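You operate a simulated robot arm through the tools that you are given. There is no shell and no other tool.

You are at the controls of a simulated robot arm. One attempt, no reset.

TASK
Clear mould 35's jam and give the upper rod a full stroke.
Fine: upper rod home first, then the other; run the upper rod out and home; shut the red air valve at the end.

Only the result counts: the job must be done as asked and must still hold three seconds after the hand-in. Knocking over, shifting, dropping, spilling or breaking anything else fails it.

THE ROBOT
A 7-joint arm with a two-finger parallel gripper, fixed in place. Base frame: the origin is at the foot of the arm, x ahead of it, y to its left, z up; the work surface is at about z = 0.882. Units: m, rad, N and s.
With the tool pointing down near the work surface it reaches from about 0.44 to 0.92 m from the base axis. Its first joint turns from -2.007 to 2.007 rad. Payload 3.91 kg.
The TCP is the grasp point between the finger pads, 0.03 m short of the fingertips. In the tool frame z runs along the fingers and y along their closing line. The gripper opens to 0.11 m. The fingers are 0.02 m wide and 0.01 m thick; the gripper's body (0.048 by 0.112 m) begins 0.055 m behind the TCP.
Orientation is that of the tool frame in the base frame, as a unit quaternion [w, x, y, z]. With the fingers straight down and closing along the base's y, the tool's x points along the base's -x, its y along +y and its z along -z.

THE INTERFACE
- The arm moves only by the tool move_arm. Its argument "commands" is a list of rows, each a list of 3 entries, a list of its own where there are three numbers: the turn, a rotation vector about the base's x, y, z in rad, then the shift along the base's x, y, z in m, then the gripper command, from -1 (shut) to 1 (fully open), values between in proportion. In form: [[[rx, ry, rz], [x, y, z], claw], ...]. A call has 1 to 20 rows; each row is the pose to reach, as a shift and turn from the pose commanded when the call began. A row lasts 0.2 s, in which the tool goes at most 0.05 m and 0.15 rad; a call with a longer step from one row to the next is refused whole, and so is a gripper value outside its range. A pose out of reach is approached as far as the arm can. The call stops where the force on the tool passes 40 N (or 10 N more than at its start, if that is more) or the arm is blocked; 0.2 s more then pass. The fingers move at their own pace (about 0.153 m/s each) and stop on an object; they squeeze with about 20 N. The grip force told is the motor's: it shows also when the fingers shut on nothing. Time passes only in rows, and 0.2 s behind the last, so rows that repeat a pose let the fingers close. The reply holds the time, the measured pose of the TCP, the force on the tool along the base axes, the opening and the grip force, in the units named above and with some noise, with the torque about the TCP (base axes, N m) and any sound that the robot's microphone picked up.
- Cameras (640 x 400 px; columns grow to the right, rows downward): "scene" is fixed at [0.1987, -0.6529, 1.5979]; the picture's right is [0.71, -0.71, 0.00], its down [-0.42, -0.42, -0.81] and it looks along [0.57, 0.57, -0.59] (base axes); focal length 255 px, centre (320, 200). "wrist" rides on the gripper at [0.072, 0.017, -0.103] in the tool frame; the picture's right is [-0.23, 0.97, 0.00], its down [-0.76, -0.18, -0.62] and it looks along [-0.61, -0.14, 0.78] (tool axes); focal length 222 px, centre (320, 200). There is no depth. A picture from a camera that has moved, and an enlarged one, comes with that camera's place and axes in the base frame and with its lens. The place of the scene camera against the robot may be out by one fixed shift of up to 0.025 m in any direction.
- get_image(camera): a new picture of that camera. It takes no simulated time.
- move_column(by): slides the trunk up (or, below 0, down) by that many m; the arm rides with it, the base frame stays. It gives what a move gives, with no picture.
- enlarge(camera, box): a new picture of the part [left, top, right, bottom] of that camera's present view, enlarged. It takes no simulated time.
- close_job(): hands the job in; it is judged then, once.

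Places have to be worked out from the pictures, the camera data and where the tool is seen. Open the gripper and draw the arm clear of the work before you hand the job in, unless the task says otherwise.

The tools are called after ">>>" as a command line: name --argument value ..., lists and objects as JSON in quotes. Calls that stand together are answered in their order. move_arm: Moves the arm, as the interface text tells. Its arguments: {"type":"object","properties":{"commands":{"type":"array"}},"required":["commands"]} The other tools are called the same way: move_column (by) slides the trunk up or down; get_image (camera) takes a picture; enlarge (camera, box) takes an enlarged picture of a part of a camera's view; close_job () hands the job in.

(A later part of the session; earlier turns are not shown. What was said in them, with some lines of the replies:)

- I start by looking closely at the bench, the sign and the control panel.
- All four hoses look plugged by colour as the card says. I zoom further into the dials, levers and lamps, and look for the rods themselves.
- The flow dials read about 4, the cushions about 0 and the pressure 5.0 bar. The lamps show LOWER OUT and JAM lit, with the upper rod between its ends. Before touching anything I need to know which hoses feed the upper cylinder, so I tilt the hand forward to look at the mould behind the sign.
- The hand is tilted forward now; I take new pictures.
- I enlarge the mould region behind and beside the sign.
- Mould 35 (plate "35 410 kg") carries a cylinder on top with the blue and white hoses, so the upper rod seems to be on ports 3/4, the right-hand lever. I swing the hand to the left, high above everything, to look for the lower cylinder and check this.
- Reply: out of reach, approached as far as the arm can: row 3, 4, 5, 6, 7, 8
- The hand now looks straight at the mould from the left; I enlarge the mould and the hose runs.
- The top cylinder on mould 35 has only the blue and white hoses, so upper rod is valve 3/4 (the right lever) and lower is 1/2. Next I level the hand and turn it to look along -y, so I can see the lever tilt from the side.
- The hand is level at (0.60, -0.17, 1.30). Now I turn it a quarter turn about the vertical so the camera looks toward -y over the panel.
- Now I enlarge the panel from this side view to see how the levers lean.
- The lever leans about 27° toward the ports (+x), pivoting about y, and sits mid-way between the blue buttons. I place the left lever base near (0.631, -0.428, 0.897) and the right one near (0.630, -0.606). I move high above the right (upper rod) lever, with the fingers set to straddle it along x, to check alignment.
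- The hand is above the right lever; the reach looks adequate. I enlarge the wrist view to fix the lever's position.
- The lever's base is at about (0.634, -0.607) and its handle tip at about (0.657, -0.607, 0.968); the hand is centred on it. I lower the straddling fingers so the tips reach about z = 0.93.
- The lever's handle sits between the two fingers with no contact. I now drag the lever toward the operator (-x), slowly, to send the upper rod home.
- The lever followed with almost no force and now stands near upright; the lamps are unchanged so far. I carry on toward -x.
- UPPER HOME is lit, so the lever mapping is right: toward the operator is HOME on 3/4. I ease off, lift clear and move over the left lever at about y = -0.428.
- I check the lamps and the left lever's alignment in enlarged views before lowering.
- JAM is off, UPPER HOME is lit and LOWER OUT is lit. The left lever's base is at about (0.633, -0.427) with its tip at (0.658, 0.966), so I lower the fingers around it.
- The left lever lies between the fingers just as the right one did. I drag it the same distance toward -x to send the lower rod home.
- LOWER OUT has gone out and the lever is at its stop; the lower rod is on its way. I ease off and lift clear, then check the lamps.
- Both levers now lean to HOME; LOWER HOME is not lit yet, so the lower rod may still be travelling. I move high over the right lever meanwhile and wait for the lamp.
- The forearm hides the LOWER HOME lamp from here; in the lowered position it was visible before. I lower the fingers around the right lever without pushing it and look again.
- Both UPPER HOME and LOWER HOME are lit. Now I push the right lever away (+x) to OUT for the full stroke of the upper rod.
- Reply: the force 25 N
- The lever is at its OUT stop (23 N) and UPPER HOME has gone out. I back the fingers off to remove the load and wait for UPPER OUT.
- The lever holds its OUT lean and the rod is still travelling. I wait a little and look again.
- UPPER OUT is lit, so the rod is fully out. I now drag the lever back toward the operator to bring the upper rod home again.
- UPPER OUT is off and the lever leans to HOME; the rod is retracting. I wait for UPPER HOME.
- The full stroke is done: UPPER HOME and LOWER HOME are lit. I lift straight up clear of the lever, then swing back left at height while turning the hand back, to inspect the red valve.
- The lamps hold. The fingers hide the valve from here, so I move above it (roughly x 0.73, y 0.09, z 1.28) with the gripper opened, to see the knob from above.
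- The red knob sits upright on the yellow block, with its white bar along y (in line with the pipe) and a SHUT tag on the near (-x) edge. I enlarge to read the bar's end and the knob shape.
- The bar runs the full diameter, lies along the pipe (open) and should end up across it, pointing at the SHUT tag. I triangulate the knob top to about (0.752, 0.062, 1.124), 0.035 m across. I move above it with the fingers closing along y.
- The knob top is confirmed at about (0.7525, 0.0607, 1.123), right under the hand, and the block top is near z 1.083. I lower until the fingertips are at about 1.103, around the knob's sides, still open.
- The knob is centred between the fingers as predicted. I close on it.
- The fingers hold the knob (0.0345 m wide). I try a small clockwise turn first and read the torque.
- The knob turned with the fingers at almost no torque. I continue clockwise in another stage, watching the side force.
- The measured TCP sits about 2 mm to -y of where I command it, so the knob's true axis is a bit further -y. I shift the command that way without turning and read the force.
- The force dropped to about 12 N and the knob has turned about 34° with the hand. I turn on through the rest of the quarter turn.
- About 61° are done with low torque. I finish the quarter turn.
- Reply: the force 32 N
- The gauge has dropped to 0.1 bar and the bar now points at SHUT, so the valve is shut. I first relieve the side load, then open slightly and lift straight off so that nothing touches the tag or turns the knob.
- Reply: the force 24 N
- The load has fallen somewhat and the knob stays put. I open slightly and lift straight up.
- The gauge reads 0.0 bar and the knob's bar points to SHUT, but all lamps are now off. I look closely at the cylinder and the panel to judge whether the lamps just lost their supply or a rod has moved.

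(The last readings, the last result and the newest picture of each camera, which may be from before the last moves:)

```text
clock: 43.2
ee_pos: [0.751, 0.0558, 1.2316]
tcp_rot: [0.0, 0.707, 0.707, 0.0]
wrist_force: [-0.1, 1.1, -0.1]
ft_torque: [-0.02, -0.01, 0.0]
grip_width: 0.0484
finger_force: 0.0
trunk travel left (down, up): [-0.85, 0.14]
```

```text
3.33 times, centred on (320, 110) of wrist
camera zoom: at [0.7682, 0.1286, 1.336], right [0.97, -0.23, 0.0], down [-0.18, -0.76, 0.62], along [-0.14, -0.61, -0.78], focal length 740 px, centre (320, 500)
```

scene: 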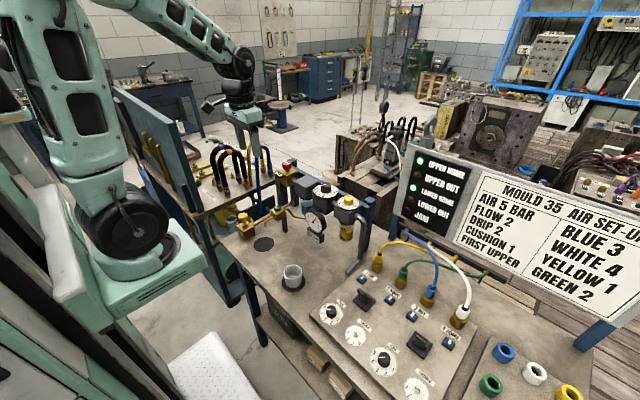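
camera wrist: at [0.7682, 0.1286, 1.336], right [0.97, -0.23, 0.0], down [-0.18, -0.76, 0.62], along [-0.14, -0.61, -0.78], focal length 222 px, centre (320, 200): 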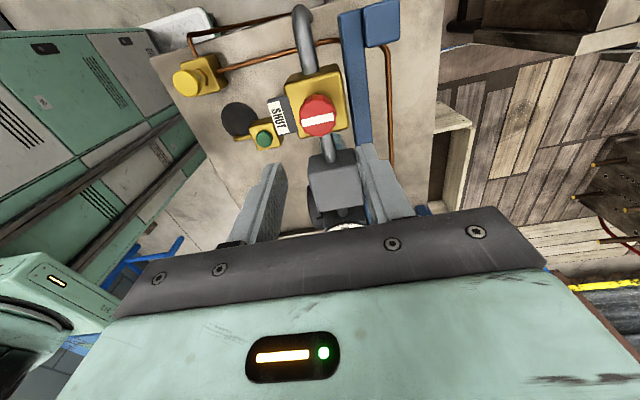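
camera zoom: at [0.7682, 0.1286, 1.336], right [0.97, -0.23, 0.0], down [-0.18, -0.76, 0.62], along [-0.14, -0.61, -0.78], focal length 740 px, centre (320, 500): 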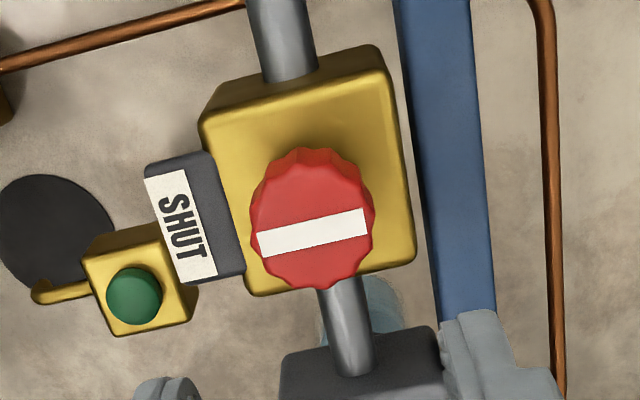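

The upper cylinder's cap now sits flush (its yellow band is hidden, unlike at the jam), both levers lean to HOME, and the bar is squarely on SHUT with 0.0 bar, so the lamps are simply without air. I open the gripper and draw the arm up and back, clear of the work.

>>> move_arm --commands '[[[0, 0, 0], [0, 0, 0.04], 1], [[0, 0, 0], [0, 0, 0.08], 1], [[0, 0, 0], [-0.03, 0, 0.11], 1], [[0, 0, 0], [-0.07, 0, 0.13], 1], [[0, 0, 0], [-0.11, 0, 0.14], 1], [[0, 0, 0], [-0.15, 0, 0.14], 1], [[0, 0, 0], [-0.19, 0, 0.14], 1], [[0, 0, 0], [-0.2, 0, 0.14], 1], [[0, 0, 0], [-0.2, 0, 0.14], 1], [[0, 0, 0], [-0.2, 0, 0.14], 1]]'

>>> get_image --camera "scene"

>>> enlarge --camera "scene" --box '[340, 100, 440, 200]'

>>> enlarge --camera "scene" --box '[220, 140, 400, 300]'

```text
clock: 45.4
ee_pos: [0.5513, 0.0551, 1.3716]
tcp_rot: [0.0, 0.707, 0.707, 0.0]
wrist_force: [-0.2, -0.9, -0.2]
ft_torque: [-0.03, -0.02, 0.0]
grip_width: 0.1101
finger_force: 0.0
trunk travel left (down, up): [-0.85, 0.14]
```

```text
taken
```

scene: 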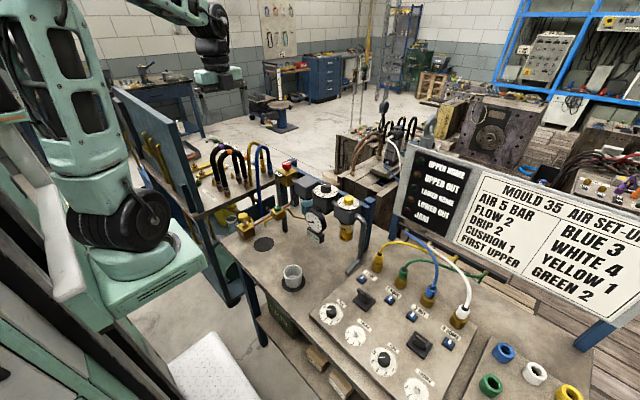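

```text
4.00 times, centred on (390, 150) of scene
camera zoom: at [0.1987, -0.6529, 1.5979], right [0.71, -0.71, 0.0], down [-0.42, -0.42, -0.81], along [0.57, 0.57, -0.59], focal length 1021 px, centre (40, 400)
```

zoom: 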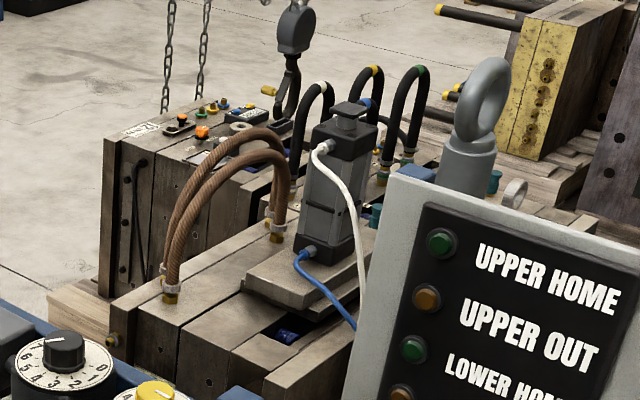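

```text
2.50 times, centred on (310, 220) of scene
camera zoom: at [0.1987, -0.6529, 1.5979], right [0.71, -0.71, 0.0], down [-0.42, -0.42, -0.81], along [0.57, 0.57, -0.59], focal length 638 px, centre (345, 150)
```

zoom: 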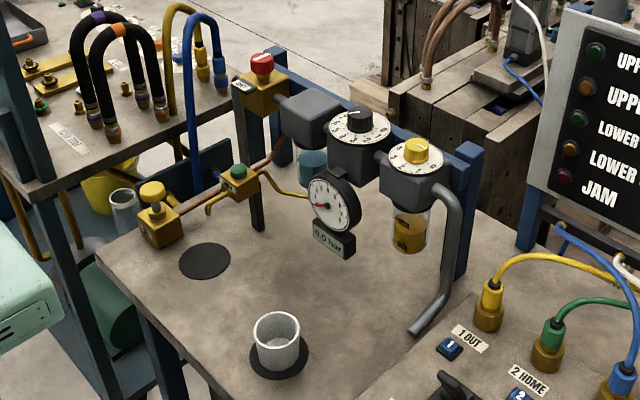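

The upper rod's cap is unchanged and flush and both levers are at HOME. The valve is shut at 0.0 bar, the cup and hoses are in their places, and the arm is clear with the gripper open. I hand the job in.

>>> close_job

```text
The job is handed in.
```

Mould 35's jam is cleared, the upper rod has had its full stroke, and the job is handed in with the red air valve shut.

1. **Upper rod home:** I pulled the right-hand lever (ports 3/4, blue and white hoses) to HOME. UPPER HOME lit and JAM went out.
2. **Lower rod home:** I then pulled the left-hand lever (ports 1/2) to HOME, and LOWER HOME lit.
3. **Full stroke:** I ran the upper rod out until UPPER OUT lit, then home again until UPPER HOME lit.
4. **Air shut:** I turned the red valve a quarter turn so its bar points at SHUT. The gauge reads 0.0 bar.

After the air was shut, all five lamps went dark, which I took as them losing their air supply. The cap on the upper cylinder still sits flush. I could not see the lower rod directly, so its home position rests on the lamp reading before the shut-off.

The flow, cushion and drip dials are not at the card's values: flow reads about 4, cushion and drip about 0. I left them alone because you did not ask for a set-up change. The gripper is open, the arm is drawn clear, and I saw nothing else moved.
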